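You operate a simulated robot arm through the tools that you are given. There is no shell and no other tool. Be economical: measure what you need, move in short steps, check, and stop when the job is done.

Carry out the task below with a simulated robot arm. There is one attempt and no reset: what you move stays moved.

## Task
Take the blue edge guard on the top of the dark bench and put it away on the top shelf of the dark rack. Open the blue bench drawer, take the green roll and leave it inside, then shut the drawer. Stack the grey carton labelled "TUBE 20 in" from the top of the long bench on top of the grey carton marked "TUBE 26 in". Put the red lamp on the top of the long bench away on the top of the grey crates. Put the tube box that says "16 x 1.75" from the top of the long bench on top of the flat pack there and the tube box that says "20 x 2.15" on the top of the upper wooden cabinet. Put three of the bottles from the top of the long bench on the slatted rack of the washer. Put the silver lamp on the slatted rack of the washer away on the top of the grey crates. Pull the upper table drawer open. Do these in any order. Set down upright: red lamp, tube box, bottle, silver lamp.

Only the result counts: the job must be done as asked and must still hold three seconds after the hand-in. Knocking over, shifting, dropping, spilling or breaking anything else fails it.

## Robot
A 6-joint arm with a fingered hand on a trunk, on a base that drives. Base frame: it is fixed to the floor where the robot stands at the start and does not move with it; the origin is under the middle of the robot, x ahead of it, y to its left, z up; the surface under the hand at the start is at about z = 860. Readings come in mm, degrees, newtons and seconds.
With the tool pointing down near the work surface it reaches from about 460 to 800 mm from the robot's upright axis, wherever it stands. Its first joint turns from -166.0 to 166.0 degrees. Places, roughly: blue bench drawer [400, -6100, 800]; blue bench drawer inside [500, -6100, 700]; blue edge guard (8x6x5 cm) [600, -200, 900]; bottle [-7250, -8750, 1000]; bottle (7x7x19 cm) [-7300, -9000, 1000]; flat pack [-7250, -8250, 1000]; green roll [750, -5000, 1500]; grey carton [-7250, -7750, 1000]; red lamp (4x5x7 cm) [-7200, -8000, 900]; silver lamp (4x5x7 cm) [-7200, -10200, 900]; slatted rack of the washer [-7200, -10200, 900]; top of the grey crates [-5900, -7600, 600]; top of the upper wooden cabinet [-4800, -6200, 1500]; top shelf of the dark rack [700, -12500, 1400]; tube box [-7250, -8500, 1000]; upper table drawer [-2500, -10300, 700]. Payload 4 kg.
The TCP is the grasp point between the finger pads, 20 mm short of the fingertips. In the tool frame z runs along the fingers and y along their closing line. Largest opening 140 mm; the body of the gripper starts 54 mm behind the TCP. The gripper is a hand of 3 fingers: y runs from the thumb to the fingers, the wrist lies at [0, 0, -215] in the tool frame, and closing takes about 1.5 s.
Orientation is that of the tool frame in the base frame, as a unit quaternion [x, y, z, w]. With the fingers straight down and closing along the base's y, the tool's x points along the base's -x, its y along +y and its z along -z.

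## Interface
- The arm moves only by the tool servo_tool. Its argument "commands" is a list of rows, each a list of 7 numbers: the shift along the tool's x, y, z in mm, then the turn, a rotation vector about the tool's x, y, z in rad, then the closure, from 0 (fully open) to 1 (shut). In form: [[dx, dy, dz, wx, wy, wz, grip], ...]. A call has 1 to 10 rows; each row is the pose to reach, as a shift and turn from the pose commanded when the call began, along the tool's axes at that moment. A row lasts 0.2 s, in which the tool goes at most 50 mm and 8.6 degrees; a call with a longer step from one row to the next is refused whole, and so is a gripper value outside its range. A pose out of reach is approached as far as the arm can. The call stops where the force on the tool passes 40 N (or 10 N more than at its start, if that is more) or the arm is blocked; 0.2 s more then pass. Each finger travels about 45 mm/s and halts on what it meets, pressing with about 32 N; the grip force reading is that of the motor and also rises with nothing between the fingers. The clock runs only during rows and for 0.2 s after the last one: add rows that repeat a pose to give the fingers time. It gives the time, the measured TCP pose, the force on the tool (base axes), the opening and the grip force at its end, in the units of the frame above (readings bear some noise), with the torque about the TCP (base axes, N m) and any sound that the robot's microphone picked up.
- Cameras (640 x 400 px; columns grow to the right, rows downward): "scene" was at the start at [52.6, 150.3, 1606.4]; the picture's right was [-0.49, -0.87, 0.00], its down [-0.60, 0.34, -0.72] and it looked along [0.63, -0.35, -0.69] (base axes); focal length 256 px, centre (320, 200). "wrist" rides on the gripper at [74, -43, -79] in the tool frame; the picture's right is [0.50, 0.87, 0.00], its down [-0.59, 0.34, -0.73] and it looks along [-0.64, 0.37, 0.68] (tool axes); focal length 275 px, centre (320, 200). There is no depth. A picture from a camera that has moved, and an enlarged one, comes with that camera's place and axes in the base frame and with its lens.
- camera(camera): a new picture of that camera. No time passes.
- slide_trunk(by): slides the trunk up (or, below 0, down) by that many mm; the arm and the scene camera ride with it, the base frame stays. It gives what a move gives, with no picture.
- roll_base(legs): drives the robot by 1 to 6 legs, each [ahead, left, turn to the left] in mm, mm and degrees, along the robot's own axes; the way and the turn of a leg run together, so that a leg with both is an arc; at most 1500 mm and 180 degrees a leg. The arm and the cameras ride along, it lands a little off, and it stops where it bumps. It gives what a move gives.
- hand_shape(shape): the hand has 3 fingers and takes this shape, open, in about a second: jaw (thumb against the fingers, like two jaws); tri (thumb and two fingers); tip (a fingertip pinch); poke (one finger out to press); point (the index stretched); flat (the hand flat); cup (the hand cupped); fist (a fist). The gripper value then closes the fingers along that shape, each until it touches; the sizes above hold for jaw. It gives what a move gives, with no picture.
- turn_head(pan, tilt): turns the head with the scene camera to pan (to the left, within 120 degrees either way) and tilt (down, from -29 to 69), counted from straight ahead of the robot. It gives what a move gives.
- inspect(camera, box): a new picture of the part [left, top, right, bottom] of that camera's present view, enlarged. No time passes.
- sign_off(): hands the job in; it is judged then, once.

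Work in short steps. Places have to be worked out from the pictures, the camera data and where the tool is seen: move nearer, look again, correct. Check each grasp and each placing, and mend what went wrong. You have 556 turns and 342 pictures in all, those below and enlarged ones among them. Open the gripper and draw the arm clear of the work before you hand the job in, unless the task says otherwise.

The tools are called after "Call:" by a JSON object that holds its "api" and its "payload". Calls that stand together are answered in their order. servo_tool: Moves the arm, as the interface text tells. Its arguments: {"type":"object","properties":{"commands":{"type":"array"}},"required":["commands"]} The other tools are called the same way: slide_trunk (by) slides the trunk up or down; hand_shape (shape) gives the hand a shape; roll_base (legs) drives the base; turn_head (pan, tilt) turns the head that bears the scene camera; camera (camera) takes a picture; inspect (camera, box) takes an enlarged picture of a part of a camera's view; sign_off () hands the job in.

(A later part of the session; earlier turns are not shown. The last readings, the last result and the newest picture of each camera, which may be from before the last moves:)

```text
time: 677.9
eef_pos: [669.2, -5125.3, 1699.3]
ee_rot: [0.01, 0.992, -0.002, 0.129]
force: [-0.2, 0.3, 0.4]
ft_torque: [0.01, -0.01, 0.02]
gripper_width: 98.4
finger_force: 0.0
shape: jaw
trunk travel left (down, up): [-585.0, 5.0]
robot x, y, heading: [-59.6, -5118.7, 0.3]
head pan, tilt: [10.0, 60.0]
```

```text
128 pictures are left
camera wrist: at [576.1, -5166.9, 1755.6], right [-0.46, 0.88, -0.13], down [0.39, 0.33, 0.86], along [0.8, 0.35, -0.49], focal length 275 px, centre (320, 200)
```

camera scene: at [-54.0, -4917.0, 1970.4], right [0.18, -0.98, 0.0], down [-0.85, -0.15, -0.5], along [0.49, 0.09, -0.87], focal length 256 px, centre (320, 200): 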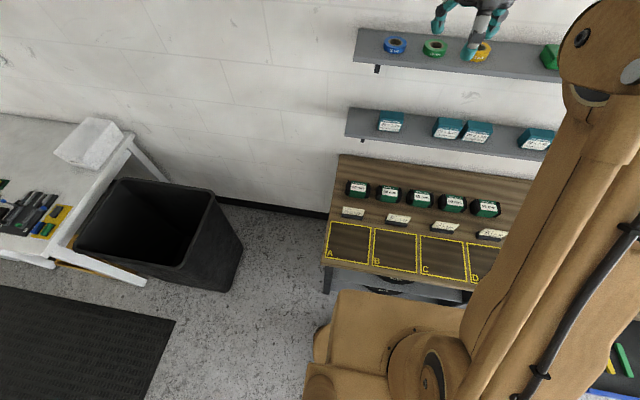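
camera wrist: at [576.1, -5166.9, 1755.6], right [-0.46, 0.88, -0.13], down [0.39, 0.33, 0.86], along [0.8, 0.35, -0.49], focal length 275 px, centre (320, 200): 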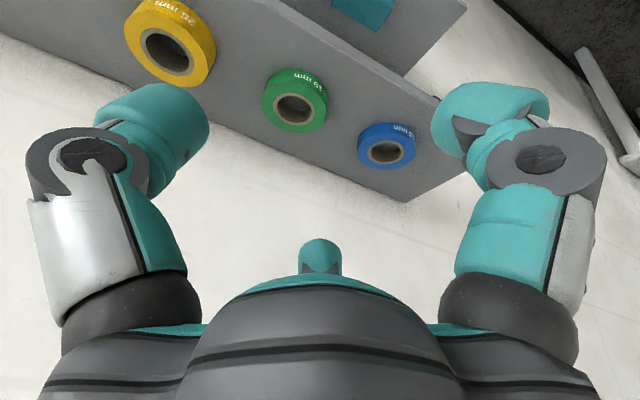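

The lean works and the wrist view confirms the roll at (787,−5121). I come forward and down to (770,−5122,1600).

Call:
{"api": "servo_tool", "payload": {"commands": [[-5, 1, 35, 0, 0, 0, 0.3], [-20, 2, 70, 0, 0, 0, 0.3], [-40, 3, 100, 0, 0, 0, 0.3], [-60, 4, 122, 0, 0, 0, 0.3], [-72, 5, 122, 0, 0, 0, 0.3], [-72, 5, 122, 0, 0, 0, 0.3]]}}

Call:
{"api": "camera", "payload": {"camera": "wrist"}}

Call:
{"api": "turn_head", "payload": {"pan": -5, "tilt": 30}}

Call:
{"api": "camera", "payload": {"camera": "scene"}}

```text
time: 679.3
eef_pos: [776.1, -5122.4, 1596.0]
ee_rot: [0.011, 0.992, -0.002, 0.128]
force: [0.7, -1.0, 0.3]
ft_torque: [0.02, 0.01, 0.0]
gripper_width: 98.4
finger_force: 0.0
shape: jaw
out of reach, approached as far as the arm can: row 1, 2, 3, 4
trunk travel left (down, up): [-585.0, 5.0]
robot x, y, heading: [-57.4, -5117.6, 0.2]
head pan, tilt: [10.0, 60.0]
```

```text
127 pictures are left
camera wrist: at [682.6, -5164.5, 1653.0], right [-0.46, 0.88, -0.13], down [0.39, 0.33, 0.86], along [0.8, 0.35, -0.5], focal length 275 px, centre (320, 200)
```

wrist: 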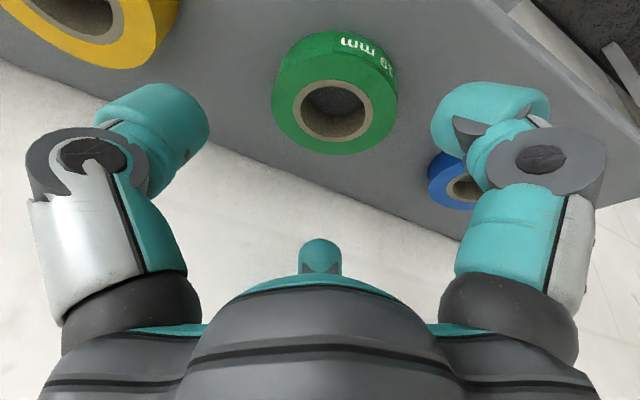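

```text
time: 680.3
eef_pos: [775.9, -5124.8, 1595.4]
ee_rot: [0.009, 0.992, -0.001, 0.128]
force: [0.3, 0.2, -0.4]
ft_torque: [-0.01, 0.03, -0.03]
gripper_width: 98.4
finger_force: 0.0
shape: jaw
trunk travel left (down, up): [-585.0, 5.0]
robot x, y, heading: [-59.2, -5115.0, 0.1]
head pan, tilt: [-5.0, 30.0]
```

```text
126 pictures are left
camera scene: at [11.6, -4936.2, 2012.3], right [-0.08, -1.0, 0.0], down [-0.5, 0.04, -0.87], along [0.86, -0.07, -0.5], focal length 256 px, centre (320, 200)
```

scene: 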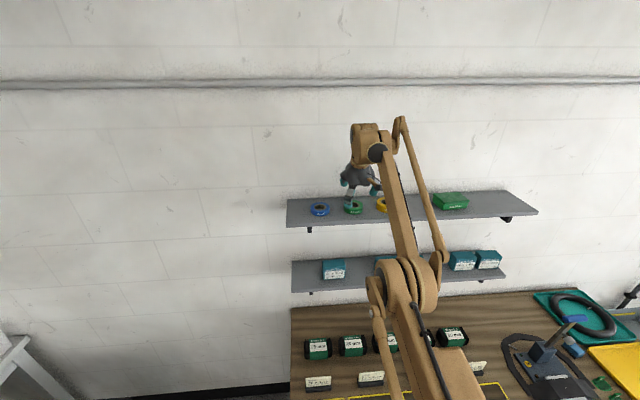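

Reach is fine. I centre over (785,−5120), narrow to ≈88 mm, and lower to z≈1556 for a check.

Call:
{"api": "servo_tool", "payload": {"commands": [[3, 3, 10, 0, 0, 0, 0.37], [5, 4, 25, 0, 0, 0, 0.37], [3, 4, 40, 0, 0, 0, 0.37], [3, 4, 40, 0, 0, 0, 0.37]]}}

Call:
{"api": "camera", "payload": {"camera": "wrist"}}

Call:
{"api": "inspect", "payload": {"camera": "scene", "box": [280, 140, 420, 240]}}

```text
time: 681.3
eef_pos: [791.1, -5118.6, 1559.2]
ee_rot: [0.011, 0.992, -0.002, 0.127]
force: [0.8, -0.5, -0.2]
ft_torque: [-0.01, 0.02, -0.01]
gripper_width: 88.7
finger_force: 0.1
shape: jaw
out of reach, approached as far as the arm can: row 2, 3, 4
trunk travel left (down, up): [-585.0, 5.0]
robot x, y, heading: [-57.2, -5115.4, 0.3]
head pan, tilt: [-5.0, 30.0]
```

```text
125 pictures are left
camera wrist: at [698.7, -5160.3, 1616.8], right [-0.46, 0.88, -0.13], down [0.39, 0.33, 0.86], along [0.79, 0.35, -0.5], focal length 275 px, centre (320, 200)
```

wrist: 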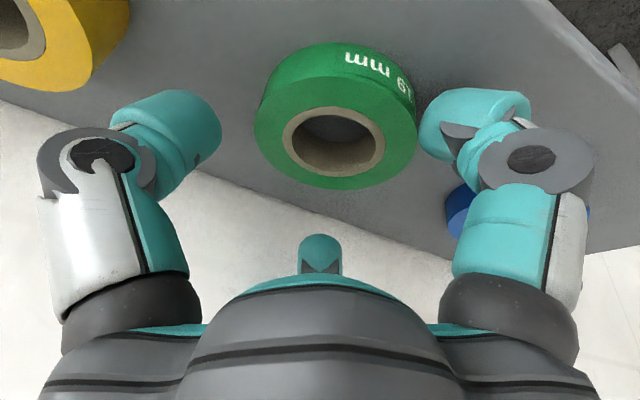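

```text
4.00 times, centred on (350, 190) of scene
camera zoom: at [11.1, -4936.2, 2012.4], right [-0.08, -1.0, 0.0], down [-0.5, 0.04, -0.87], along [0.86, -0.07, -0.5], focal length 1024 px, centre (200, 240)
```

zoom: 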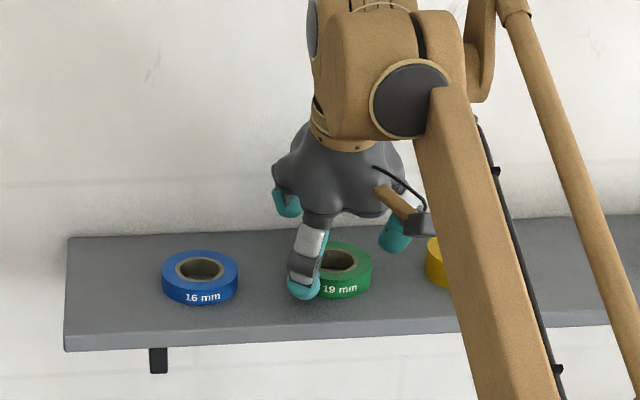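

The hand overshot 7 mm forward; I come back to x 784, then lower to z 1535.

Call:
{"api": "servo_tool", "payload": {"commands": [[7, -1, -2, 0, 0, 0, 0.37], [7, -1, -2, 0, 0, 0, 0.37]]}}

Call:
{"api": "camera", "payload": {"camera": "wrist"}}

```text
time: 681.9
eef_pos: [789.9, -5121.1, 1563.2]
ee_rot: [0.011, 0.992, -0.002, 0.128]
force: [-0.6, 0.3, -0.3]
ft_torque: [0.0, 0.04, 0.0]
gripper_width: 88.7
finger_force: 0.1
shape: jaw
out of reach, approached as far as the arm can: row 1, 2
trunk travel left (down, up): [-585.0, 5.0]
robot x, y, heading: [-58.3, -5121.2, 0.3]
head pan, tilt: [-5.0, 30.0]
```

```text
123 pictures are left
camera wrist: at [697.2, -5161.8, 1620.3], right [-0.46, 0.88, -0.13], down [0.39, 0.33, 0.86], along [0.79, 0.35, -0.5], focal length 275 px, centre (320, 200)
```

wrist: 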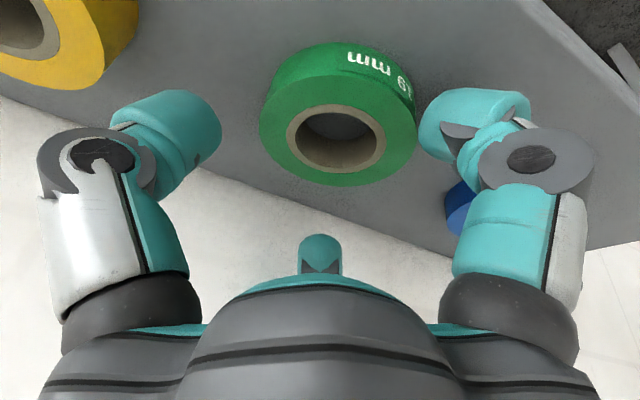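

The arm's wrist limit pushes the hand outward here, so I move the base back 14 mm instead, and then lower.

Call:
{"api": "roll_base", "payload": {"legs": [[-14, 0, 0]]}}

Call:
{"api": "servo_tool", "payload": {"commands": [[-6, 0, 6, 0, 0, 0, 0.37], [-6, 0, 14, 0, 0, 0, 0.37], [-6, 0, 14, 0, 0, 0, 0.37]]}}

Call:
{"api": "camera", "payload": {"camera": "wrist"}}

```text
time: 682.6
eef_pos: [780.2, -5120.3, 1561.3]
ee_rot: [0.01, 0.992, -0.001, 0.126]
force: [0.1, 0.2, 0.1]
ft_torque: [0.03, 0.03, -0.01]
gripper_width: 88.7
finger_force: 0.0
shape: jaw
trunk travel left (down, up): [-585.0, 5.0]
robot x, y, heading: [-67.2, -5118.3, 0.0]
head pan, tilt: [-5.0, 30.0]
```

```text
time: 683.4
eef_pos: [784.3, -5121.1, 1551.4]
ee_rot: [0.01, 0.992, -0.001, 0.128]
force: [-1.3, 3.3, 13.0]
ft_torque: [0.39, 0.55, -0.11]
gripper_width: 88.0
finger_force: 0.0
shape: jaw
trunk travel left (down, up): [-585.0, 5.0]
robot x, y, heading: [-72.3, -5117.4, 0.2]
head pan, tilt: [-5.0, 30.0]
```

```text
122 pictures are left
camera wrist: at [692.3, -5161.7, 1609.0], right [-0.47, 0.88, -0.13], down [0.39, 0.33, 0.86], along [0.79, 0.35, -0.5], focal length 275 px, centre (320, 200)
```

wrist: 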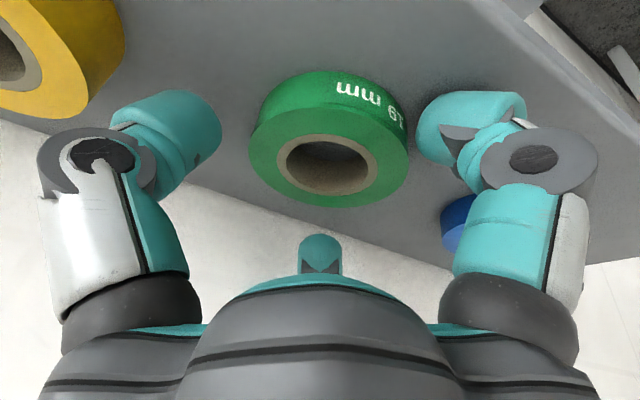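

A fingertip touches the shelf: with the lean, the three splayed tips aren't level. I rise clear and try the fingertip-pinch shape, whose two tips stay level.

Call:
{"api": "servo_tool", "payload": {"commands": [[0, 0, -15, 0, 0, 0, 0.37], [0, 0, -50, 0, 0, 0, 0.37], [0, 0, -85, 0, 0, 0, 0.37], [10, 0, -110, 0, 0, 0, 0.3], [10, 0, -110, 0, 0, 0, 0.3]]}}

Call:
{"api": "hand_shape", "payload": {"shape": "tip"}}

Call:
{"api": "camera", "payload": {"camera": "wrist"}}

Call:
{"api": "inspect", "payload": {"camera": "scene", "box": [280, 110, 440, 230]}}

```text
time: 684.6
eef_pos: [750.0, -5120.3, 1654.5]
ee_rot: [0.011, 0.992, 0.0, 0.126]
force: [-0.5, 0.6, -0.3]
ft_torque: [-0.01, 0.02, 0.05]
gripper_width: 97.5
finger_force: 0.0
shape: jaw
out of reach, approached as far as the arm can: row 3
trunk travel left (down, up): [-585.0, 5.0]
robot x, y, heading: [-72.0, -5117.6, 0.1]
head pan, tilt: [-5.0, 30.0]
```

```text
time: 685.5
eef_pos: [749.6, -5120.7, 1654.5]
ee_rot: [0.011, 0.992, -0.002, 0.127]
force: [-0.1, -0.3, -0.2]
ft_torque: [0.05, -0.03, 0.0]
gripper_width: 140.1
finger_force: 0.1
shape: tip
trunk travel left (down, up): [-585.0, 5.0]
robot x, y, heading: [-75.2, -5118.6, 0.2]
head pan, tilt: [-5.0, 30.0]
```

```text
121 pictures are left
camera wrist: at [657.1, -5160.8, 1711.9], right [-0.46, 0.88, -0.13], down [0.39, 0.33, 0.86], along [0.79, 0.35, -0.5], focal length 275 px, centre (320, 200)
```

wrist: 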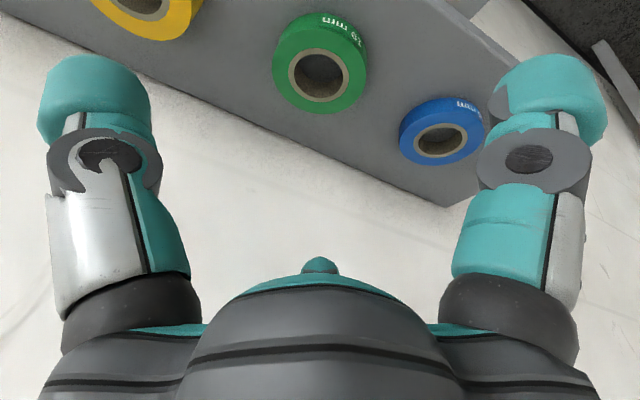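

```text
3.33 times, centred on (360, 170) of scene
camera zoom: at [-2.1, -4936.3, 2012.4], right [-0.08, -1.0, 0.0], down [-0.5, 0.04, -0.87], along [0.86, -0.07, -0.5], focal length 853 px, centre (187, 300)
```

zoom: 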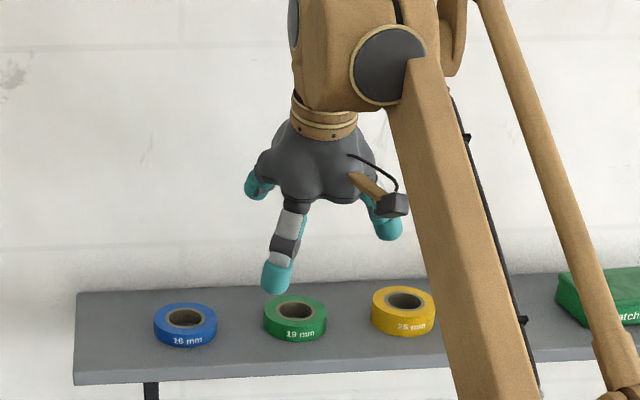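

Open shape looks the same. I close it in the air to see which fingers move.

Call:
{"api": "servo_tool", "payload": {"commands": [[0, 0, 0, 0, 0, 0, 0.4], [0, 0, 0, 0, 0, 0, 0.6], [0, 0, 0, 0, 0, 0, 0.6], [0, 0, 0, 0, 0, 0, 0.6], [0, 0, 0, 0, 0, 0, 0.6]]}}

Call:
{"api": "camera", "payload": {"camera": "wrist"}}

Call:
{"api": "inspect", "payload": {"camera": "scene", "box": [280, 110, 440, 230]}}

```text
time: 686.7
eef_pos: [749.9, -5119.5, 1655.3]
ee_rot: [0.011, 0.992, -0.002, 0.127]
force: [0.3, -0.1, 0.4]
ft_torque: [-0.02, 0.01, 0.02]
gripper_width: 56.3
finger_force: 0.1
shape: tip
trunk travel left (down, up): [-585.0, 5.0]
robot x, y, heading: [-75.3, -5122.4, 0.1]
head pan, tilt: [-5.0, 30.0]
```

```text
119 pictures are left
camera wrist: at [657.3, -5160.8, 1711.8], right [-0.46, 0.88, -0.13], down [0.39, 0.33, 0.86], along [0.79, 0.35, -0.5], focal length 275 px, centre (320, 200)
```

wrist: 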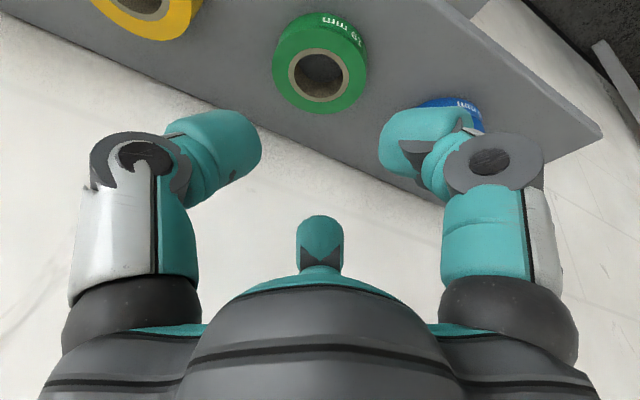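

```text
3.33 times, centred on (360, 170) of scene
camera zoom: at [-1.9, -4936.3, 2012.4], right [-0.08, -1.0, 0.0], down [-0.5, 0.04, -0.87], along [0.86, -0.07, -0.5], focal length 853 px, centre (187, 300)
```

zoom: 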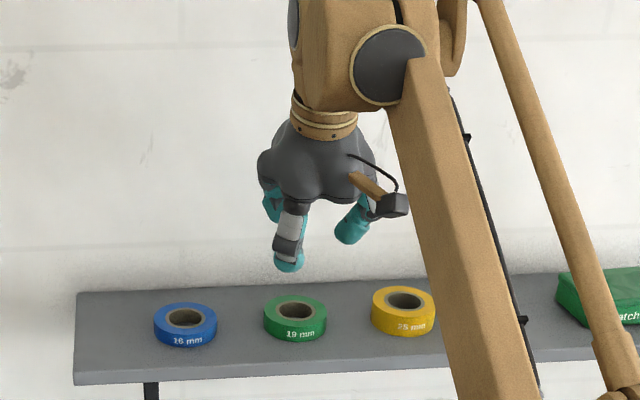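

All three fingers close as a chuck, so the hand's yaw matters: with the thumb on the near side and less lean, the tips stay within ~10 mm in height. I go back to jaw, spin the hand 90°, and reduce the lean to ≈10°.

Call:
{"api": "hand_shape", "payload": {"shape": "jaw"}}

Call:
{"api": "servo_tool", "payload": {"commands": [[0, 0, -5, 0, 0, 0.149, 0.3], [0, 0, -5, 0, 0, 0.298, 0.3], [0, 0, -5, 0, 0, 0.447, 0.3], [0, 0, -5, 0, 0, 0.596, 0.3], [0, 0, -5, 0, 0, 0.745, 0.3], [0, 0, -5, 0, 0, 0.894, 0.3], [0, 0, -5, 0, 0, 1.043, 0.3], [0, 0, -5, 0, 0, 1.192, 0.3], [0, 0, -5, 0, 0, 1.341, 0.3], [0, 0, -5, 0, 0, 1.49, 0.3]]}}

Call:
{"api": "servo_tool", "payload": {"commands": [[0, 0, 0, 0, 0, 0.08, 0.37], [0, 0, 0, 0, 0, 0.08, 0.37]]}}

Call:
{"api": "servo_tool", "payload": {"commands": [[0, 0, 0, 0.08, 0, 0, 0.37], [0, 0, 0, 0.08, 0, 0, 0.37]]}}

Call:
{"api": "roll_base", "payload": {"legs": [[25, 0, 0]]}}

Call:
{"api": "camera", "payload": {"camera": "wrist"}}

```text
time: 687.6
eef_pos: [750.7, -5120.1, 1654.2]
ee_rot: [0.01, 0.992, -0.002, 0.126]
force: [0.3, 0.3, -0.4]
ft_torque: [0.02, 0.0, 0.02]
gripper_width: 140.0
finger_force: 0.0
shape: jaw
trunk travel left (down, up): [-585.0, 5.0]
robot x, y, heading: [-73.1, -5119.0, 0.2]
head pan, tilt: [-5.0, 30.0]
```

```text
time: 689.8
eef_pos: [747.2, -5120.7, 1660.1]
ee_rot: [0.681, 0.721, 0.085, 0.095]
force: [-0.3, -0.1, 0.6]
ft_torque: [0.01, 0.01, -0.02]
gripper_width: 98.7
finger_force: 0.0
shape: jaw
trunk travel left (down, up): [-585.0, 5.0]
robot x, y, heading: [-72.9, -5122.1, 0.1]
head pan, tilt: [-5.0, 30.0]
```

```text
time: 690.4
eef_pos: [747.2, -5120.8, 1659.8]
ee_rot: [0.709, 0.694, 0.089, 0.091]
force: [0.0, -0.7, -0.6]
ft_torque: [-0.02, 0.02, 0.01]
gripper_width: 89.0
finger_force: 0.1
shape: jaw
trunk travel left (down, up): [-585.0, 5.0]
robot x, y, heading: [-74.6, -5119.4, 0.2]
head pan, tilt: [-5.0, 30.0]
```

```text
time: 691.0
eef_pos: [734.5, -5121.3, 1655.3]
ee_rot: [0.711, 0.697, 0.061, 0.063]
force: [0.3, 0.1, -0.7]
ft_torque: [-0.03, 0.01, 0.01]
gripper_width: 88.7
finger_force: 0.0
shape: jaw
out of reach, approached as far as the arm can: row 1, 2
trunk travel left (down, up): [-585.0, 5.0]
robot x, y, heading: [-70.8, -5121.5, -0.0]
head pan, tilt: [-5.0, 30.0]
```

```text
time: 691.8
eef_pos: [756.2, -5120.6, 1657.0]
ee_rot: [0.711, 0.697, 0.062, 0.064]
force: [0.3, 0.9, 0.3]
ft_torque: [0.0, -0.03, 0.0]
gripper_width: 88.6
finger_force: 0.0
shape: jaw
trunk travel left (down, up): [-585.0, 5.0]
robot x, y, heading: [-46.0, -5119.7, 0.3]
head pan, tilt: [-5.0, 30.0]
```

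```text
117 pictures are left
camera wrist: at [701.8, -5045.2, 1726.2], right [0.86, 0.48, 0.15], down [0.19, -0.59, 0.78], along [0.47, -0.65, -0.6], focal length 275 px, centre (320, 200)
```

wrist: 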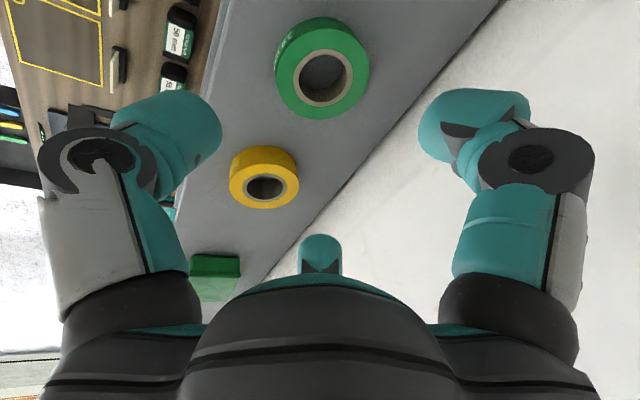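

Lean is now 10°. The roll's centre reads (783,−5122). I move over it and down to z≈1570.

Call:
{"api": "servo_tool", "payload": {"commands": [[0, 0, 30, 0, 0, 0, 0.37], [0, 4, 60, 0, 0, 0, 0.37], [0, 12, 90, 0, 0, 0, 0.37], [0, 12, 90, 0, 0, 0, 0.37]]}}

Call:
{"api": "camera", "payload": {"camera": "wrist"}}

Call:
{"api": "inspect", "payload": {"camera": "scene", "box": [280, 130, 440, 240]}}

```text
time: 692.8
eef_pos: [788.1, -5122.2, 1569.5]
ee_rot: [0.712, 0.697, 0.062, 0.063]
force: [-0.3, 0.4, 0.6]
ft_torque: [0.01, -0.02, 0.02]
gripper_width: 88.4
finger_force: 0.1
shape: jaw
trunk travel left (down, up): [-585.0, 5.0]
robot x, y, heading: [-52.2, -5120.4, 0.2]
head pan, tilt: [-5.0, 30.0]
```

```text
116 pictures are left
camera wrist: at [733.4, -5045.9, 1638.5], right [0.86, 0.48, 0.15], down [0.19, -0.59, 0.78], along [0.47, -0.65, -0.6], focal length 275 px, centre (320, 200)
```

wrist: 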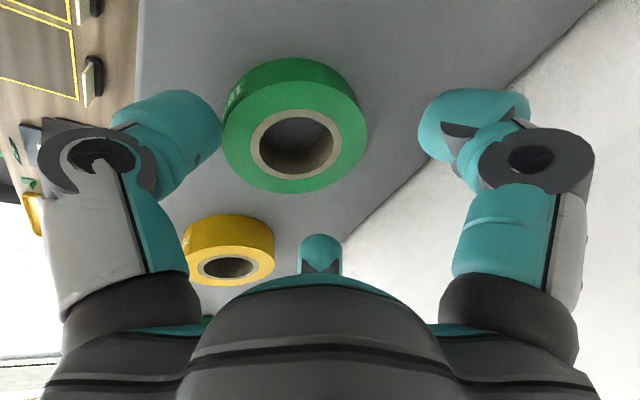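

```text
3.64 times, centred on (360, 185) of scene
camera zoom: at [20.4, -4936.3, 2012.5], right [-0.08, -1.0, 0.0], down [-0.5, 0.04, -0.87], along [0.86, -0.07, -0.5], focal length 931 px, centre (174, 254)
```

zoom: 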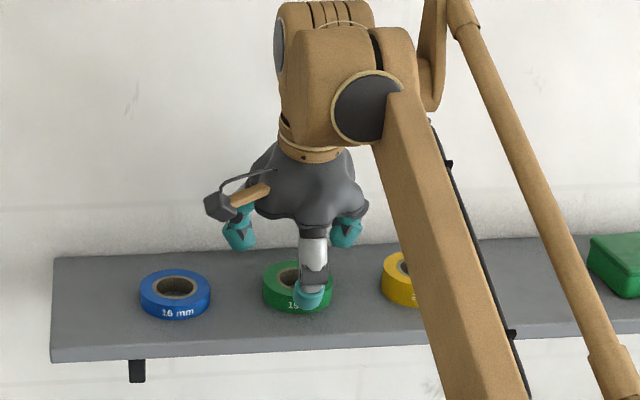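

Reach is good. The roll is at x≈780, so I come back 8 mm first, then lower towards z 1545.

Call:
{"api": "servo_tool", "payload": {"commands": [[1, -8, -1, 0, 0, 0, 0.35], [1, -10, 10, 0, 0, 0, 0.35], [1, -12, 22, 0, 0, 0, 0.35], [1, -12, 22, 0, 0, 0, 0.35]]}}

Call:
{"api": "camera", "payload": {"camera": "wrist"}}

```text
time: 693.8
eef_pos: [786.2, -5120.3, 1550.5]
ee_rot: [0.712, 0.697, 0.06, 0.062]
force: [-1.3, 0.3, 18.6]
ft_torque: [0.04, 1.07, -0.02]
gripper_width: 89.2
finger_force: 0.0
shape: jaw
out of reach, approached as far as the arm can: row 2, 3, 4
trunk travel left (down, up): [-585.0, 5.0]
robot x, y, heading: [-48.2, -5117.3, 0.1]
head pan, tilt: [-5.0, 30.0]
```

```text
114 pictures are left
camera wrist: at [731.7, -5045.1, 1619.6], right [0.86, 0.48, 0.15], down [0.19, -0.59, 0.78], along [0.47, -0.65, -0.6], focal length 275 px, centre (320, 200)
```

wrist: 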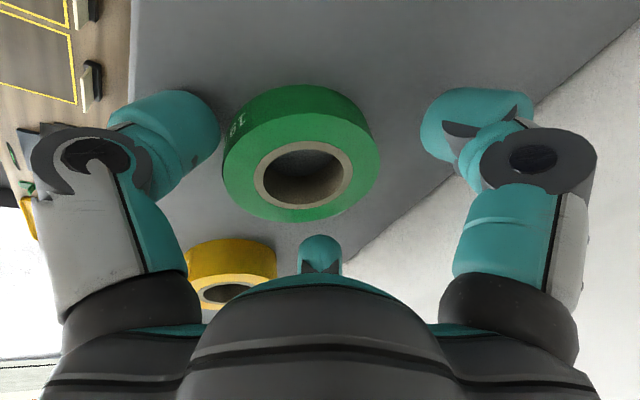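

The thumb tip rests on the shelf (so the shelf is at z≈1520, roll top ≈1545), and the roll's centre is ≈(776,−5115). I rise a few mm, shift 5 mm left and move the base back 9 mm.

Call:
{"api": "servo_tool", "payload": {"commands": [[5, 0, -8, 0, 0, 0, 0.35], [5, 0, -8, 0, 0, 0, 0.35]]}}

Call:
{"api": "roll_base", "payload": {"legs": [[-9, 0, 0]]}}

Call:
{"api": "camera", "payload": {"camera": "wrist"}}

```text
time: 694.4
eef_pos: [786.7, -5116.2, 1555.4]
ee_rot: [0.712, 0.697, 0.061, 0.063]
force: [0.1, -0.3, 0.0]
ft_torque: [0.03, -0.01, -0.01]
gripper_width: 90.8
finger_force: 0.0
shape: jaw
trunk travel left (down, up): [-585.0, 5.0]
robot x, y, heading: [-47.3, -5120.5, 0.4]
head pan, tilt: [-5.0, 30.0]
```

```text
time: 695.2
eef_pos: [781.1, -5115.9, 1554.2]
ee_rot: [0.712, 0.697, 0.06, 0.062]
force: [0.1, -0.3, -0.2]
ft_torque: [0.05, -0.02, -0.03]
gripper_width: 90.4
finger_force: 0.1
shape: jaw
trunk travel left (down, up): [-585.0, 5.0]
robot x, y, heading: [-55.9, -5118.6, 0.2]
head pan, tilt: [-5.0, 30.0]
```

```text
113 pictures are left
camera wrist: at [726.5, -5040.2, 1623.5], right [0.86, 0.48, 0.15], down [0.2, -0.59, 0.78], along [0.47, -0.65, -0.6], focal length 275 px, centre (320, 200)
```

wrist: 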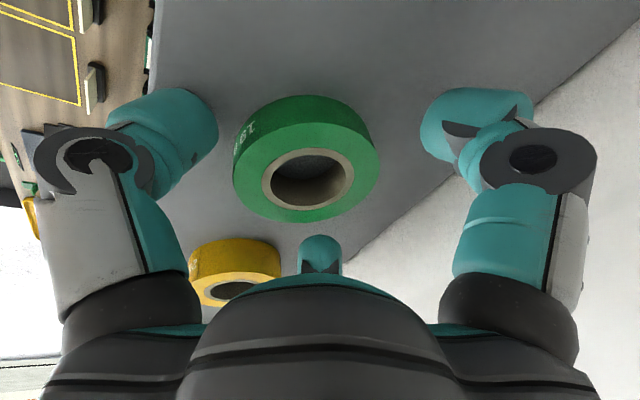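

The TCP is now within about 3 mm of the roll's axis. I lower 2 mm and close gently.

Call:
{"api": "servo_tool", "payload": {"commands": [[0, -2, 2, 0, 0, 0, 0.4], [0, -2, 2, 0, 0, 0, 0.5], [0, -2, 2, 0, 0, 0, 0.7], [0, -2, 2, 0, 0, 0, 1], [0, -2, 2, 0, 0, 0, 1], [0, -2, 2, 0, 0, 0, 1], [0, -2, 2, 0, 0, 0, 1]]}}

Call:
{"api": "camera", "payload": {"camera": "wrist"}}

Call:
{"api": "inspect", "payload": {"camera": "scene", "box": [280, 130, 440, 240]}}

```text
time: 696.8
eef_pos: [775.3, -5115.2, 1554.1]
ee_rot: [0.712, 0.697, 0.061, 0.062]
force: [0.7, 1.0, 14.0]
ft_torque: [0.06, -0.55, 0.02]
gripper_width: 55.4
finger_force: 32.1
shape: jaw
trunk travel left (down, up): [-585.0, 5.0]
robot x, y, heading: [-57.8, -5118.1, 0.1]
head pan, tilt: [-5.0, 30.0]
```

```text
112 pictures are left
camera wrist: at [721.2, -5040.3, 1624.4], right [0.86, 0.48, 0.15], down [0.19, -0.59, 0.78], along [0.47, -0.65, -0.6], focal length 275 px, centre (320, 200)
```

wrist: 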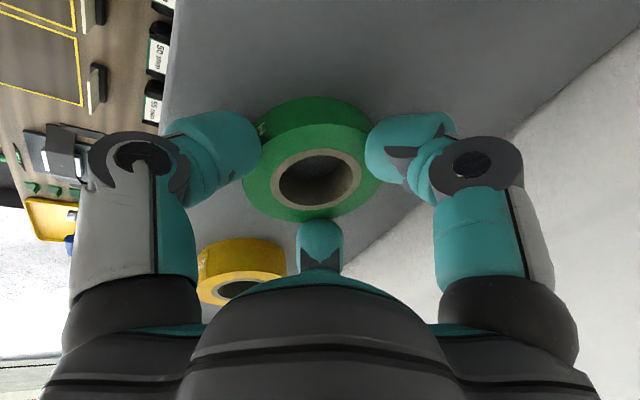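

```text
3.64 times, centred on (360, 185) of scene
camera zoom: at [11.0, -4936.2, 2012.5], right [-0.08, -1.0, 0.0], down [-0.5, 0.04, -0.87], along [0.86, -0.07, -0.5], focal length 931 px, centre (174, 254)
```

zoom: 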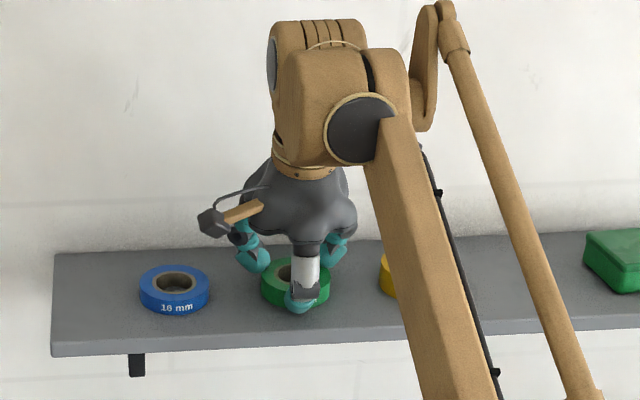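

The grip reads 55 mm with some upward force; I test with a small lift.

Call:
{"api": "servo_tool", "payload": {"commands": [[0, 0, -5, 0, 0, 0, 1], [0, 0, -12, 0, 0, 0, 1], [0, 0, -20, 0, 0, 0, 1], [0, 0, -20, 0, 0, 0, 1]]}}

Call:
{"api": "camera", "payload": {"camera": "wrist"}}

Call:
{"api": "inspect", "payload": {"camera": "scene", "box": [280, 130, 440, 240]}}

```text
time: 697.8
eef_pos: [772.4, -5115.2, 1571.8]
ee_rot: [0.712, 0.697, 0.06, 0.062]
force: [0.2, 0.2, -1.0]
ft_torque: [0.02, -0.01, -0.03]
gripper_width: 54.0
finger_force: 32.4
shape: jaw
trunk travel left (down, up): [-585.0, 5.0]
robot x, y, heading: [-58.0, -5115.1, 0.1]
head pan, tilt: [-5.0, 30.0]
```

```text
110 pictures are left
camera wrist: at [719.1, -5039.4, 1641.9], right [0.86, 0.48, 0.15], down [0.19, -0.59, 0.78], along [0.47, -0.65, -0.6], focal length 275 px, centre (320, 200)
```

wrist: 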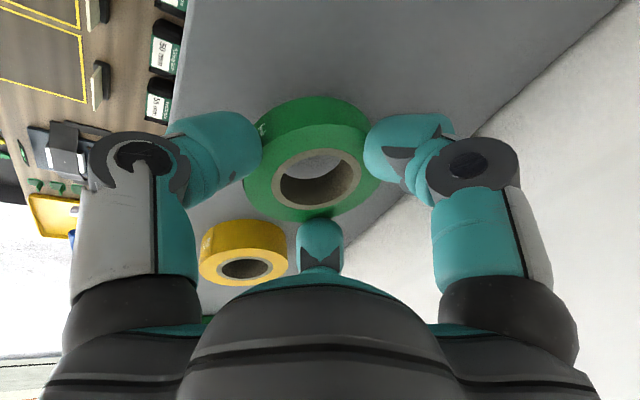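

```text
3.64 times, centred on (360, 185) of scene
camera zoom: at [13.8, -4936.3, 2012.4], right [-0.08, -1.0, 0.0], down [-0.5, 0.04, -0.87], along [0.86, -0.07, -0.5], focal length 931 px, centre (174, 254)
```

zoom: 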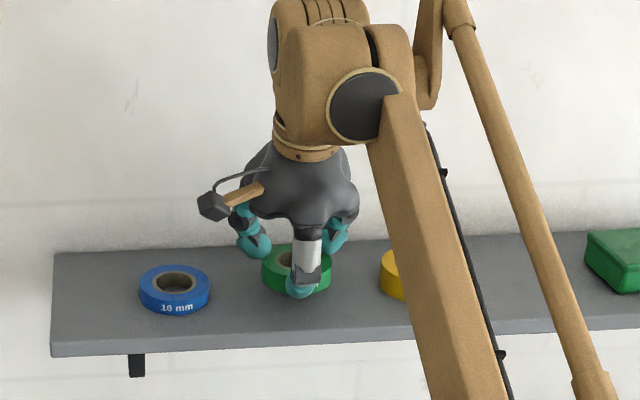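

The roll is lifted and firmly held. I raise it further and back away from the shelf.

Call:
{"api": "servo_tool", "payload": {"commands": [[0, 0, -25, 0, 0, 0, 1], [0, 0, -55, 0, 0, 0, 1], [0, -10, -80, 0, 0, 0, 1], [0, -30, -95, 0, 0, 0, 1], [0, -30, -95, 0, 0, 0, 1]]}}

Call:
{"api": "roll_base", "payload": {"legs": [[-400, 0, 0]]}}

Call:
{"api": "camera", "payload": {"camera": "wrist"}}

```text
time: 699.0
eef_pos: [727.3, -5115.9, 1660.8]
ee_rot: [0.711, 0.697, 0.061, 0.062]
force: [-0.1, -0.1, -0.6]
ft_torque: [0.02, -0.01, 0.02]
gripper_width: 53.9
finger_force: 31.7
shape: jaw
trunk travel left (down, up): [-585.0, 5.0]
robot x, y, heading: [-60.2, -5119.0, 0.1]
head pan, tilt: [-5.0, 30.0]
```

```text
time: 701.5
eef_pos: [321.7, -5114.5, 1658.8]
ee_rot: [0.711, 0.698, 0.062, 0.062]
force: [-0.9, -0.1, -1.4]
ft_torque: [0.02, 0.0, 0.0]
gripper_width: 54.2
finger_force: 32.5
shape: jaw
trunk travel left (down, up): [-585.0, 5.0]
robot x, y, heading: [-460.6, -5118.3, 0.5]
head pan, tilt: [-5.0, 30.0]
```

```text
108 pictures are left
camera wrist: at [266.8, -5040.2, 1730.0], right [0.86, 0.48, 0.15], down [0.19, -0.59, 0.78], along [0.47, -0.65, -0.6], focal length 275 px, centre (320, 200)
```

wrist: 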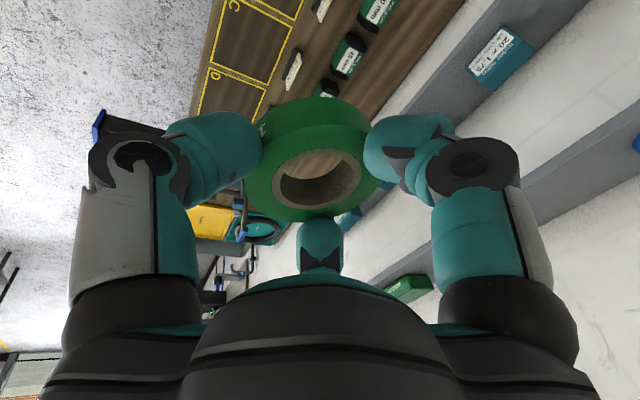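

Securely held. I make the hand vertical, tuck in, lower the trunk, and sidestep to the open drawer.

Call:
{"api": "servo_tool", "payload": {"commands": [[0, -40, 10, 0.06, 0, 0, 1], [0, -80, 20, 0.12, 0, 0, 1], [0, -120, 30, 0.177, 0, 0, 1], [0, -160, 30, 0.177, 0, 0, 1], [0, -180, 30, 0.177, 0, 0, 1], [0, -180, 30, 0.177, 0, 0, 1]]}}

Call:
{"api": "slide_trunk", "payload": {"by": -385}}

Call:
{"api": "roll_base", "payload": {"legs": [[-30, 0, 0], [0, -1005, 0]]}}

Call:
{"api": "turn_head", "payload": {"pan": -5, "tilt": 50}}

Call:
{"api": "camera", "payload": {"camera": "scene"}}

Call:
{"api": "camera", "payload": {"camera": "wrist"}}

```text
time: 702.9
eef_pos: [185.0, -5113.3, 1707.3]
ee_rot: [0.714, 0.7, 0.0, -0.001]
force: [0.3, -0.1, -0.9]
ft_torque: [-0.03, 0.02, 0.0]
gripper_width: 53.9
finger_force: 31.9
shape: jaw
out of reach, approached as far as the arm can: row 1, 2, 3, 4, 5, 6
trunk travel left (down, up): [-585.0, 5.0]
robot x, y, heading: [-464.3, -5120.2, 0.2]
head pan, tilt: [-5.0, 30.0]
```

```text
time: 706.6
eef_pos: [187.7, -5114.2, 1320.7]
ee_rot: [0.714, 0.7, -0.002, -0.001]
force: [1.1, -0.3, 0.1]
ft_torque: [-0.03, 0.0, 0.02]
gripper_width: 54.3
finger_force: 32.1
shape: jaw
trunk travel left (down, up): [-200.0, 390.0]
robot x, y, heading: [-463.6, -5121.7, 0.0]
head pan, tilt: [-5.0, 30.0]
```

```text
time: 712.3
eef_pos: [164.0, -6133.2, 1321.4]
ee_rot: [0.713, 0.701, -0.001, -0.001]
force: [0.7, 0.8, -0.4]
ft_torque: [0.0, -0.02, 0.01]
gripper_width: 53.7
finger_force: 32.7
shape: jaw
trunk travel left (down, up): [-200.0, 390.0]
robot x, y, heading: [-487.9, -6147.1, 0.4]
head pan, tilt: [-5.0, 30.0]
```

```text
time: 713.1
eef_pos: [164.0, -6132.5, 1322.0]
ee_rot: [0.712, 0.702, -0.003, -0.001]
force: [0.6, 0.8, 0.0]
ft_torque: [0.0, -0.01, 0.02]
gripper_width: 53.6
finger_force: 31.3
shape: jaw
trunk travel left (down, up): [-200.0, 390.0]
robot x, y, heading: [-486.9, -6143.0, 0.1]
head pan, tilt: [-5.0, 50.0]
```

```text
107 pictures are left
camera scene: at [-430.1, -5957.8, 1597.9], right [-0.08, -1.0, 0.0], down [-0.76, 0.06, -0.64], along [0.64, -0.05, -0.77], focal length 256 px, centre (320, 200)
```

scene: 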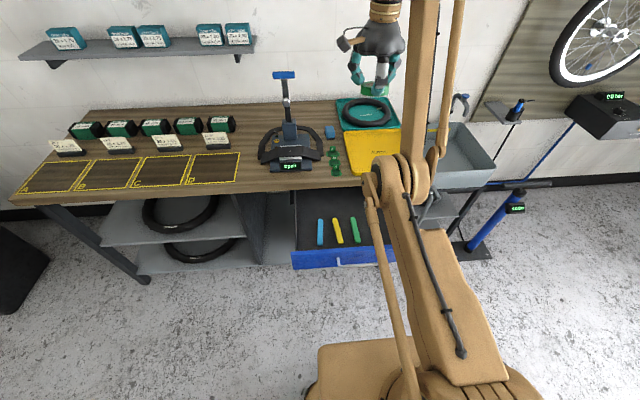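

```text
106 pictures are left
camera wrist: at [121.7, -6057.9, 1400.1], right [0.87, 0.49, 0.0], down [0.33, -0.59, 0.73], along [0.35, -0.64, -0.68], focal length 275 px, centre (320, 200)
```

wrist: 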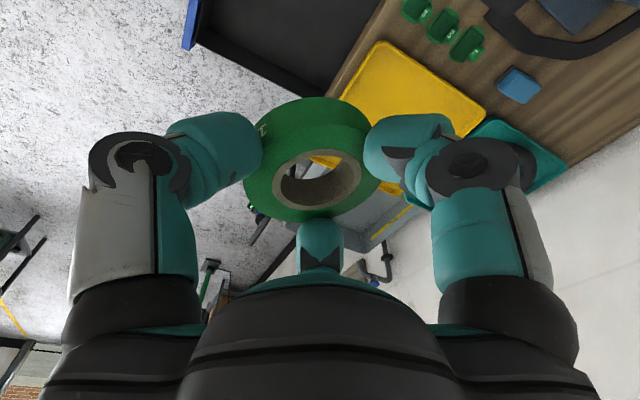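

The free part of the drawer is to the right of the levers, around (95,−6245). I bring the roll above it and lower to z≈950 with the trunk down 100.

Call:
{"api": "servo_tool", "payload": {"commands": [[-25, -15, 20, 0, 0, 0, 1], [-50, -30, 50, 0, 0, 0, 1], [-75, -45, 80, 0, 0, 0, 1], [-100, -60, 110, 0, 0, 0, 1], [-113, -67, 150, 0, 0, 0, 1], [-113, -67, 195, 0, 0, 0, 1], [-113, -67, 240, 0, 0, 0, 1], [-113, -67, 260, 0, 0, 0, 1]]}}

Call:
{"api": "slide_trunk", "payload": {"by": -100}}

Call:
{"api": "camera", "payload": {"camera": "wrist"}}

Call:
{"api": "turn_head", "payload": {"pan": -20, "tilt": 50}}

Call:
{"api": "camera", "payload": {"camera": "scene"}}

```text
time: 715.0
eef_pos: [155.2, -6239.2, 1321.7]
ee_rot: [0.713, 0.702, -0.002, -0.002]
force: [0.1, -0.5, -0.9]
ft_torque: [0.0, 0.0, 0.01]
gripper_width: 53.8
finger_force: 32.2
shape: jaw
out of reach, approached as far as the arm can: row 1, 2, 3, 4, 5, 6, 7, 8
trunk travel left (down, up): [-200.0, 390.0]
robot x, y, heading: [-486.2, -6139.2, 0.8]
head pan, tilt: [-5.0, 50.0]
```

```text
time: 716.3
eef_pos: [155.4, -6241.4, 1221.9]
ee_rot: [0.712, 0.702, -0.001, -0.002]
force: [0.9, -1.5, -1.7]
ft_torque: [-0.01, 0.02, -0.01]
gripper_width: 53.7
finger_force: 31.9
shape: jaw
trunk travel left (down, up): [-100.0, 490.0]
robot x, y, heading: [-489.5, -6141.3, 0.5]
head pan, tilt: [-5.0, 50.0]
```

```text
105 pictures are left
camera wrist: at [113.4, -6166.1, 1300.4], right [0.87, 0.49, 0.0], down [0.33, -0.59, 0.73], along [0.35, -0.64, -0.68], focal length 275 px, centre (320, 200)
```

wrist: 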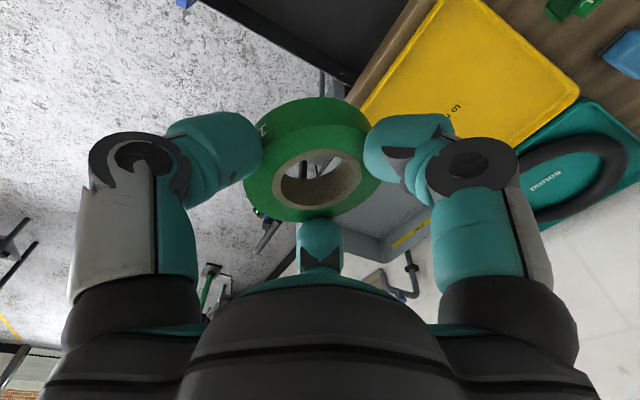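

```text
time: 717.0
eef_pos: [155.8, -6240.5, 1222.4]
ee_rot: [0.712, 0.702, -0.002, -0.002]
force: [-0.2, 0.2, -0.3]
ft_torque: [-0.01, -0.02, 0.0]
gripper_width: 53.6
finger_force: 31.9
shape: jaw
trunk travel left (down, up): [-100.0, 490.0]
robot x, y, heading: [-487.0, -6141.8, 0.4]
head pan, tilt: [-20.0, 50.0]
```

```text
104 pictures are left
camera scene: at [-434.3, -5977.5, 1497.9], right [-0.33, -0.94, 0.0], down [-0.72, 0.26, -0.64], along [0.61, -0.21, -0.77], focal length 256 px, centre (320, 200)
```

scene: 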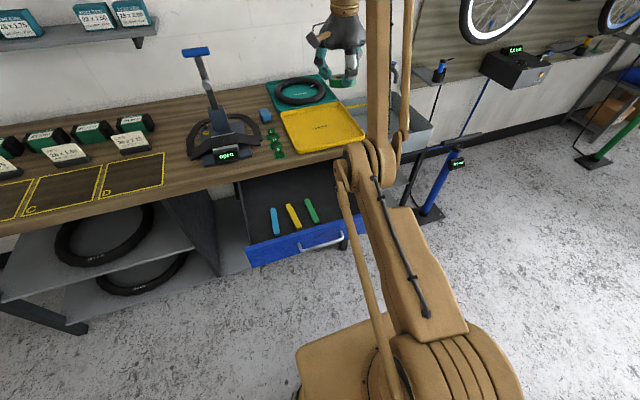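

The arm has flipped into an elbow-low configuration (from the stretched reach) and cannot descend. I back off and stretch it out straight in free space to bring the elbow back up.

Call:
{"api": "roll_base", "payload": {"legs": [[-250, 0, 0]]}}

Call:
{"api": "servo_tool", "payload": {"commands": [[0, 45, 0, 0, 0, 0, 1], [0, 90, 0, 0, 0, 0, 1], [0, 135, 0, 0, 0, 0, 1], [0, 180, 0, 0, 0, 0, 1], [0, 225, 0, 0, 0, 0, 1], [0, 270, 0, 0, 0, 0, 1], [0, 300, 0, 0, 0, 0, 1], [0, 300, 0, 0, 0, 0, 1]]}}

Call:
{"api": "camera", "payload": {"camera": "scene"}}

```text
time: 718.9
eef_pos: [-98.8, -6244.3, 1221.9]
ee_rot: [0.714, 0.7, -0.002, -0.002]
force: [-1.0, -0.3, -0.8]
ft_torque: [0.02, 0.03, -0.02]
gripper_width: 54.0
finger_force: 31.8
shape: jaw
trunk travel left (down, up): [-100.0, 490.0]
robot x, y, heading: [-738.1, -6146.1, 0.4]
head pan, tilt: [-20.0, 50.0]
```

```text
time: 720.7
eef_pos: [22.0, -6238.7, 1173.2]
ee_rot: [0.713, 0.701, -0.002, -0.001]
force: [-0.5, -0.1, -0.3]
ft_torque: [0.02, -0.02, 0.01]
gripper_width: 53.6
finger_force: 31.7
shape: jaw
out of reach, approached as far as the arm can: row 3, 4, 5, 6, 7, 8
trunk travel left (down, up): [-100.0, 490.0]
robot x, y, heading: [-738.4, -6143.6, 0.4]
head pan, tilt: [-20.0, 50.0]
```

```text
103 pictures are left
camera scene: at [-685.7, -5979.2, 1497.9], right [-0.34, -0.94, 0.0], down [-0.72, 0.26, -0.64], along [0.6, -0.22, -0.77], focal length 256 px, centre (320, 200)
```

scene: 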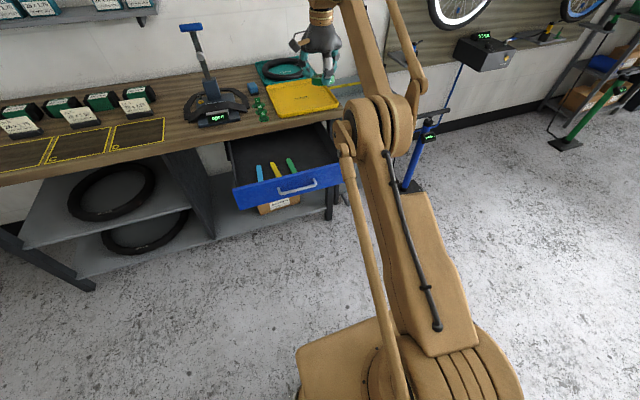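

Call:
{"api": "servo_tool", "payload": {"commands": [[0, 0, 40, 0, 0, 0, 1], [0, 0, 80, 0, 0, 0, 1], [0, 0, 120, 0, 0, 0, 1], [0, 0, 160, 0, 0, 0, 1], [0, 0, 200, 0, 0, 0, 1], [0, 0, 200, 0, 0, 0, 1]]}}

Call:
{"api": "camera", "payload": {"camera": "scene"}}

```text
time: 722.1
eef_pos: [21.5, -6238.5, 977.7]
ee_rot: [0.714, 0.7, -0.001, -0.001]
force: [-0.3, 0.8, -1.1]
ft_torque: [0.02, -0.06, 0.01]
gripper_width: 53.0
finger_force: 32.2
shape: jaw
out of reach, approached as far as the arm can: row 2, 3, 4, 5
trunk travel left (down, up): [-100.0, 490.0]
robot x, y, heading: [-733.1, -6141.4, 0.2]
head pan, tilt: [-20.0, 50.0]
```

```text
102 pictures are left
camera scene: at [-688.6, -5978.9, 1498.0], right [-0.34, -0.94, 0.0], down [-0.72, 0.26, -0.64], along [0.61, -0.22, -0.77], focal length 256 px, centre (320, 200)
```

scene: 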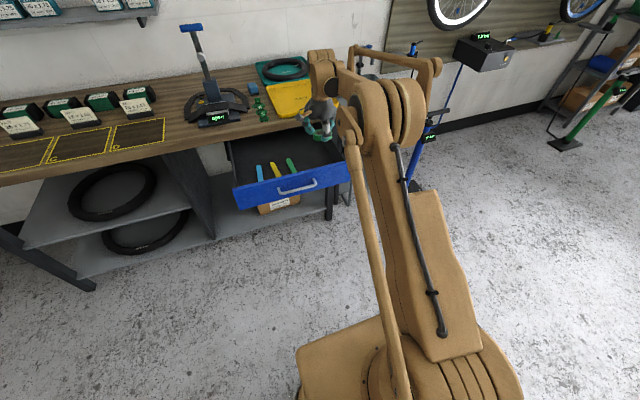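

It descended properly this time. I check that it can now retract normally at this height.

Call:
{"api": "servo_tool", "payload": {"commands": [[0, -35, 0, 0, 0, 0, 1], [0, -70, 0, 0, 0, 0, 1], [0, -100, 0, 0, 0, 0, 1], [0, -100, 0, 0, 0, 0, 1]]}}

Call:
{"api": "inspect", "payload": {"camera": "scene", "box": [210, 60, 450, 230]}}

Call:
{"api": "camera", "payload": {"camera": "wrist"}}

```text
time: 723.1
eef_pos: [-77.7, -6237.8, 976.7]
ee_rot: [0.714, 0.7, -0.001, -0.001]
force: [-1.4, -1.2, -0.5]
ft_torque: [0.01, 0.04, 0.04]
gripper_width: 52.8
finger_force: 31.4
shape: jaw
trunk travel left (down, up): [-100.0, 490.0]
robot x, y, heading: [-739.1, -6143.2, 0.3]
head pan, tilt: [-20.0, 50.0]
```

```text
2.35 times, centred on (330, 145) of scene
camera zoom: at [-686.0, -5979.3, 1497.9], right [-0.34, -0.94, 0.0], down [-0.72, 0.26, -0.64], along [0.6, -0.22, -0.77], focal length 602 px, centre (296, 329)
```

zoom: 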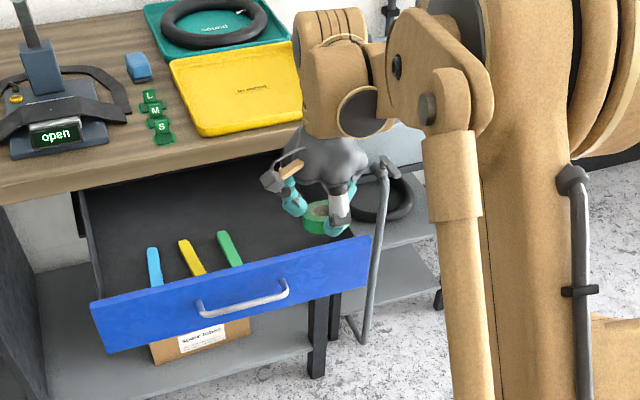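

```text
100 pictures are left
camera wrist: at [-118.0, -6162.8, 1055.6], right [0.88, 0.48, 0.0], down [0.33, -0.59, 0.73], along [0.35, -0.64, -0.68], focal length 275 px, centre (320, 200)
```

wrist: 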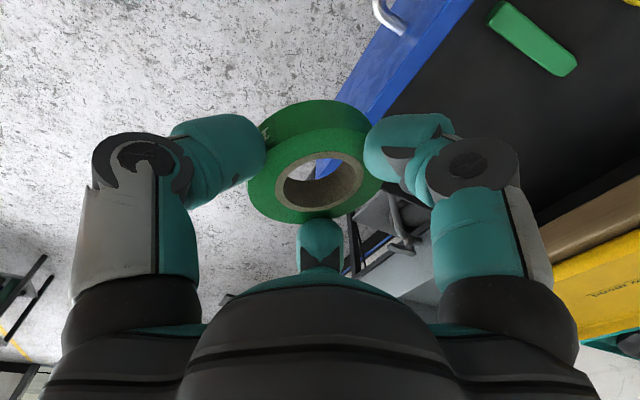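

The arm is back to normal. I roll forward 178 so that the roll is over (100,−6242) inside the drawer.

Call:
{"api": "roll_base", "payload": {"legs": [[178, 0, 0]]}}

Call:
{"api": "camera", "payload": {"camera": "wrist"}}

Call:
{"api": "camera", "payload": {"camera": "scene"}}

```text
time: 724.6
eef_pos: [102.4, -6235.7, 977.1]
ee_rot: [0.713, 0.701, -0.002, -0.002]
force: [-0.5, -0.4, -0.5]
ft_torque: [0.03, 0.01, 0.01]
gripper_width: 53.0
finger_force: 31.9
shape: jaw
trunk travel left (down, up): [-100.0, 490.0]
robot x, y, heading: [-561.5, -6143.0, 0.5]
head pan, tilt: [-20.0, 50.0]
```

```text
99 pictures are left
camera wrist: at [61.1, -6161.0, 1055.1], right [0.88, 0.48, -0.01], down [0.33, -0.59, 0.73], along [0.35, -0.64, -0.68], focal length 275 px, centre (320, 200)
```

wrist: 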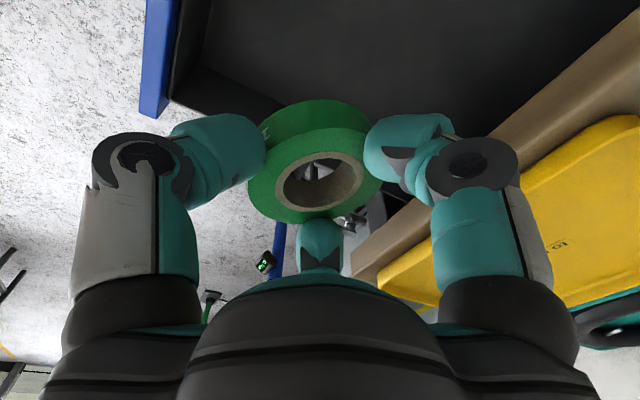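

```text
98 pictures are left
camera scene: at [-507.2, -5978.3, 1497.8], right [-0.34, -0.94, 0.0], down [-0.72, 0.26, -0.64], along [0.6, -0.22, -0.77], focal length 256 px, centre (320, 200)
```

scene: 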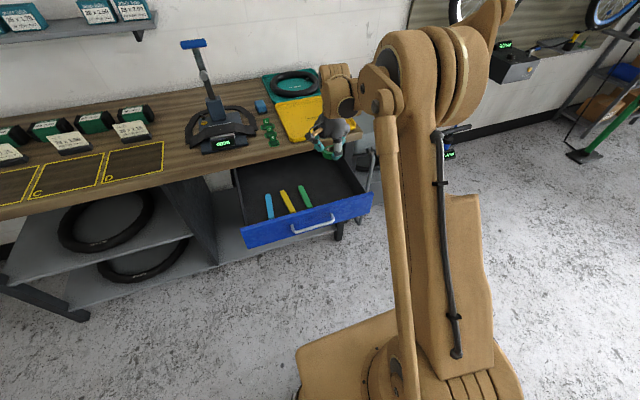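

Good clearance all round. I lower into the drawer, first to z≈850.

Call:
{"api": "servo_tool", "payload": {"commands": [[0, 0, 40, 0, 0, 0, 1], [0, 0, 80, 0, 0, 0, 1], [0, 0, 115, 0, 0, 0, 1], [0, 0, 130, 0, 0, 0, 1], [0, 0, 130, 0, 0, 0, 1]]}}

Call:
{"api": "camera", "payload": {"camera": "wrist"}}

Call:
{"api": "inspect", "payload": {"camera": "scene", "box": [230, 80, 400, 250]}}

```text
time: 725.8
eef_pos: [100.7, -6232.9, 848.1]
ee_rot: [0.714, 0.7, -0.001, -0.002]
force: [0.1, 0.1, 0.0]
ft_torque: [0.02, 0.01, 0.04]
gripper_width: 53.0
finger_force: 31.7
shape: jaw
trunk travel left (down, up): [-100.0, 490.0]
robot x, y, heading: [-559.9, -6140.4, 0.3]
head pan, tilt: [-20.0, 50.0]
```

```text
97 pictures are left
camera wrist: at [58.5, -6159.4, 926.0], right [0.88, 0.48, 0.0], down [0.33, -0.59, 0.73], along [0.35, -0.64, -0.68], focal length 275 px, centre (320, 200)
```

wrist: 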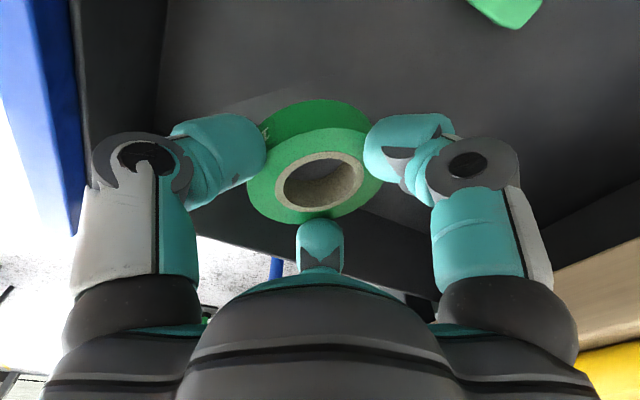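

```text
2.35 times, centred on (315, 165) of scene
camera zoom: at [-508.2, -5978.3, 1497.9], right [-0.34, -0.94, 0.0], down [-0.72, 0.26, -0.64], along [0.6, -0.22, -0.77], focal length 602 px, centre (332, 282)
```

zoom: 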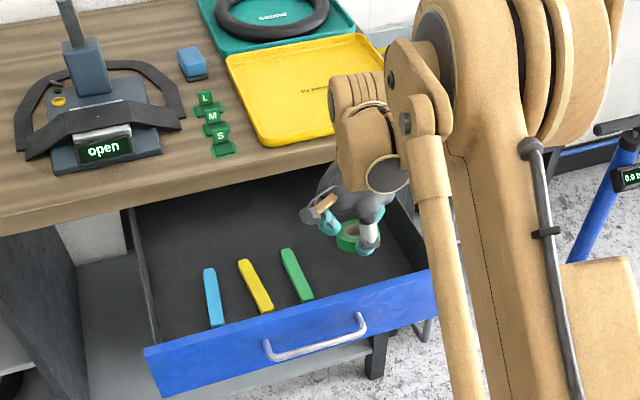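

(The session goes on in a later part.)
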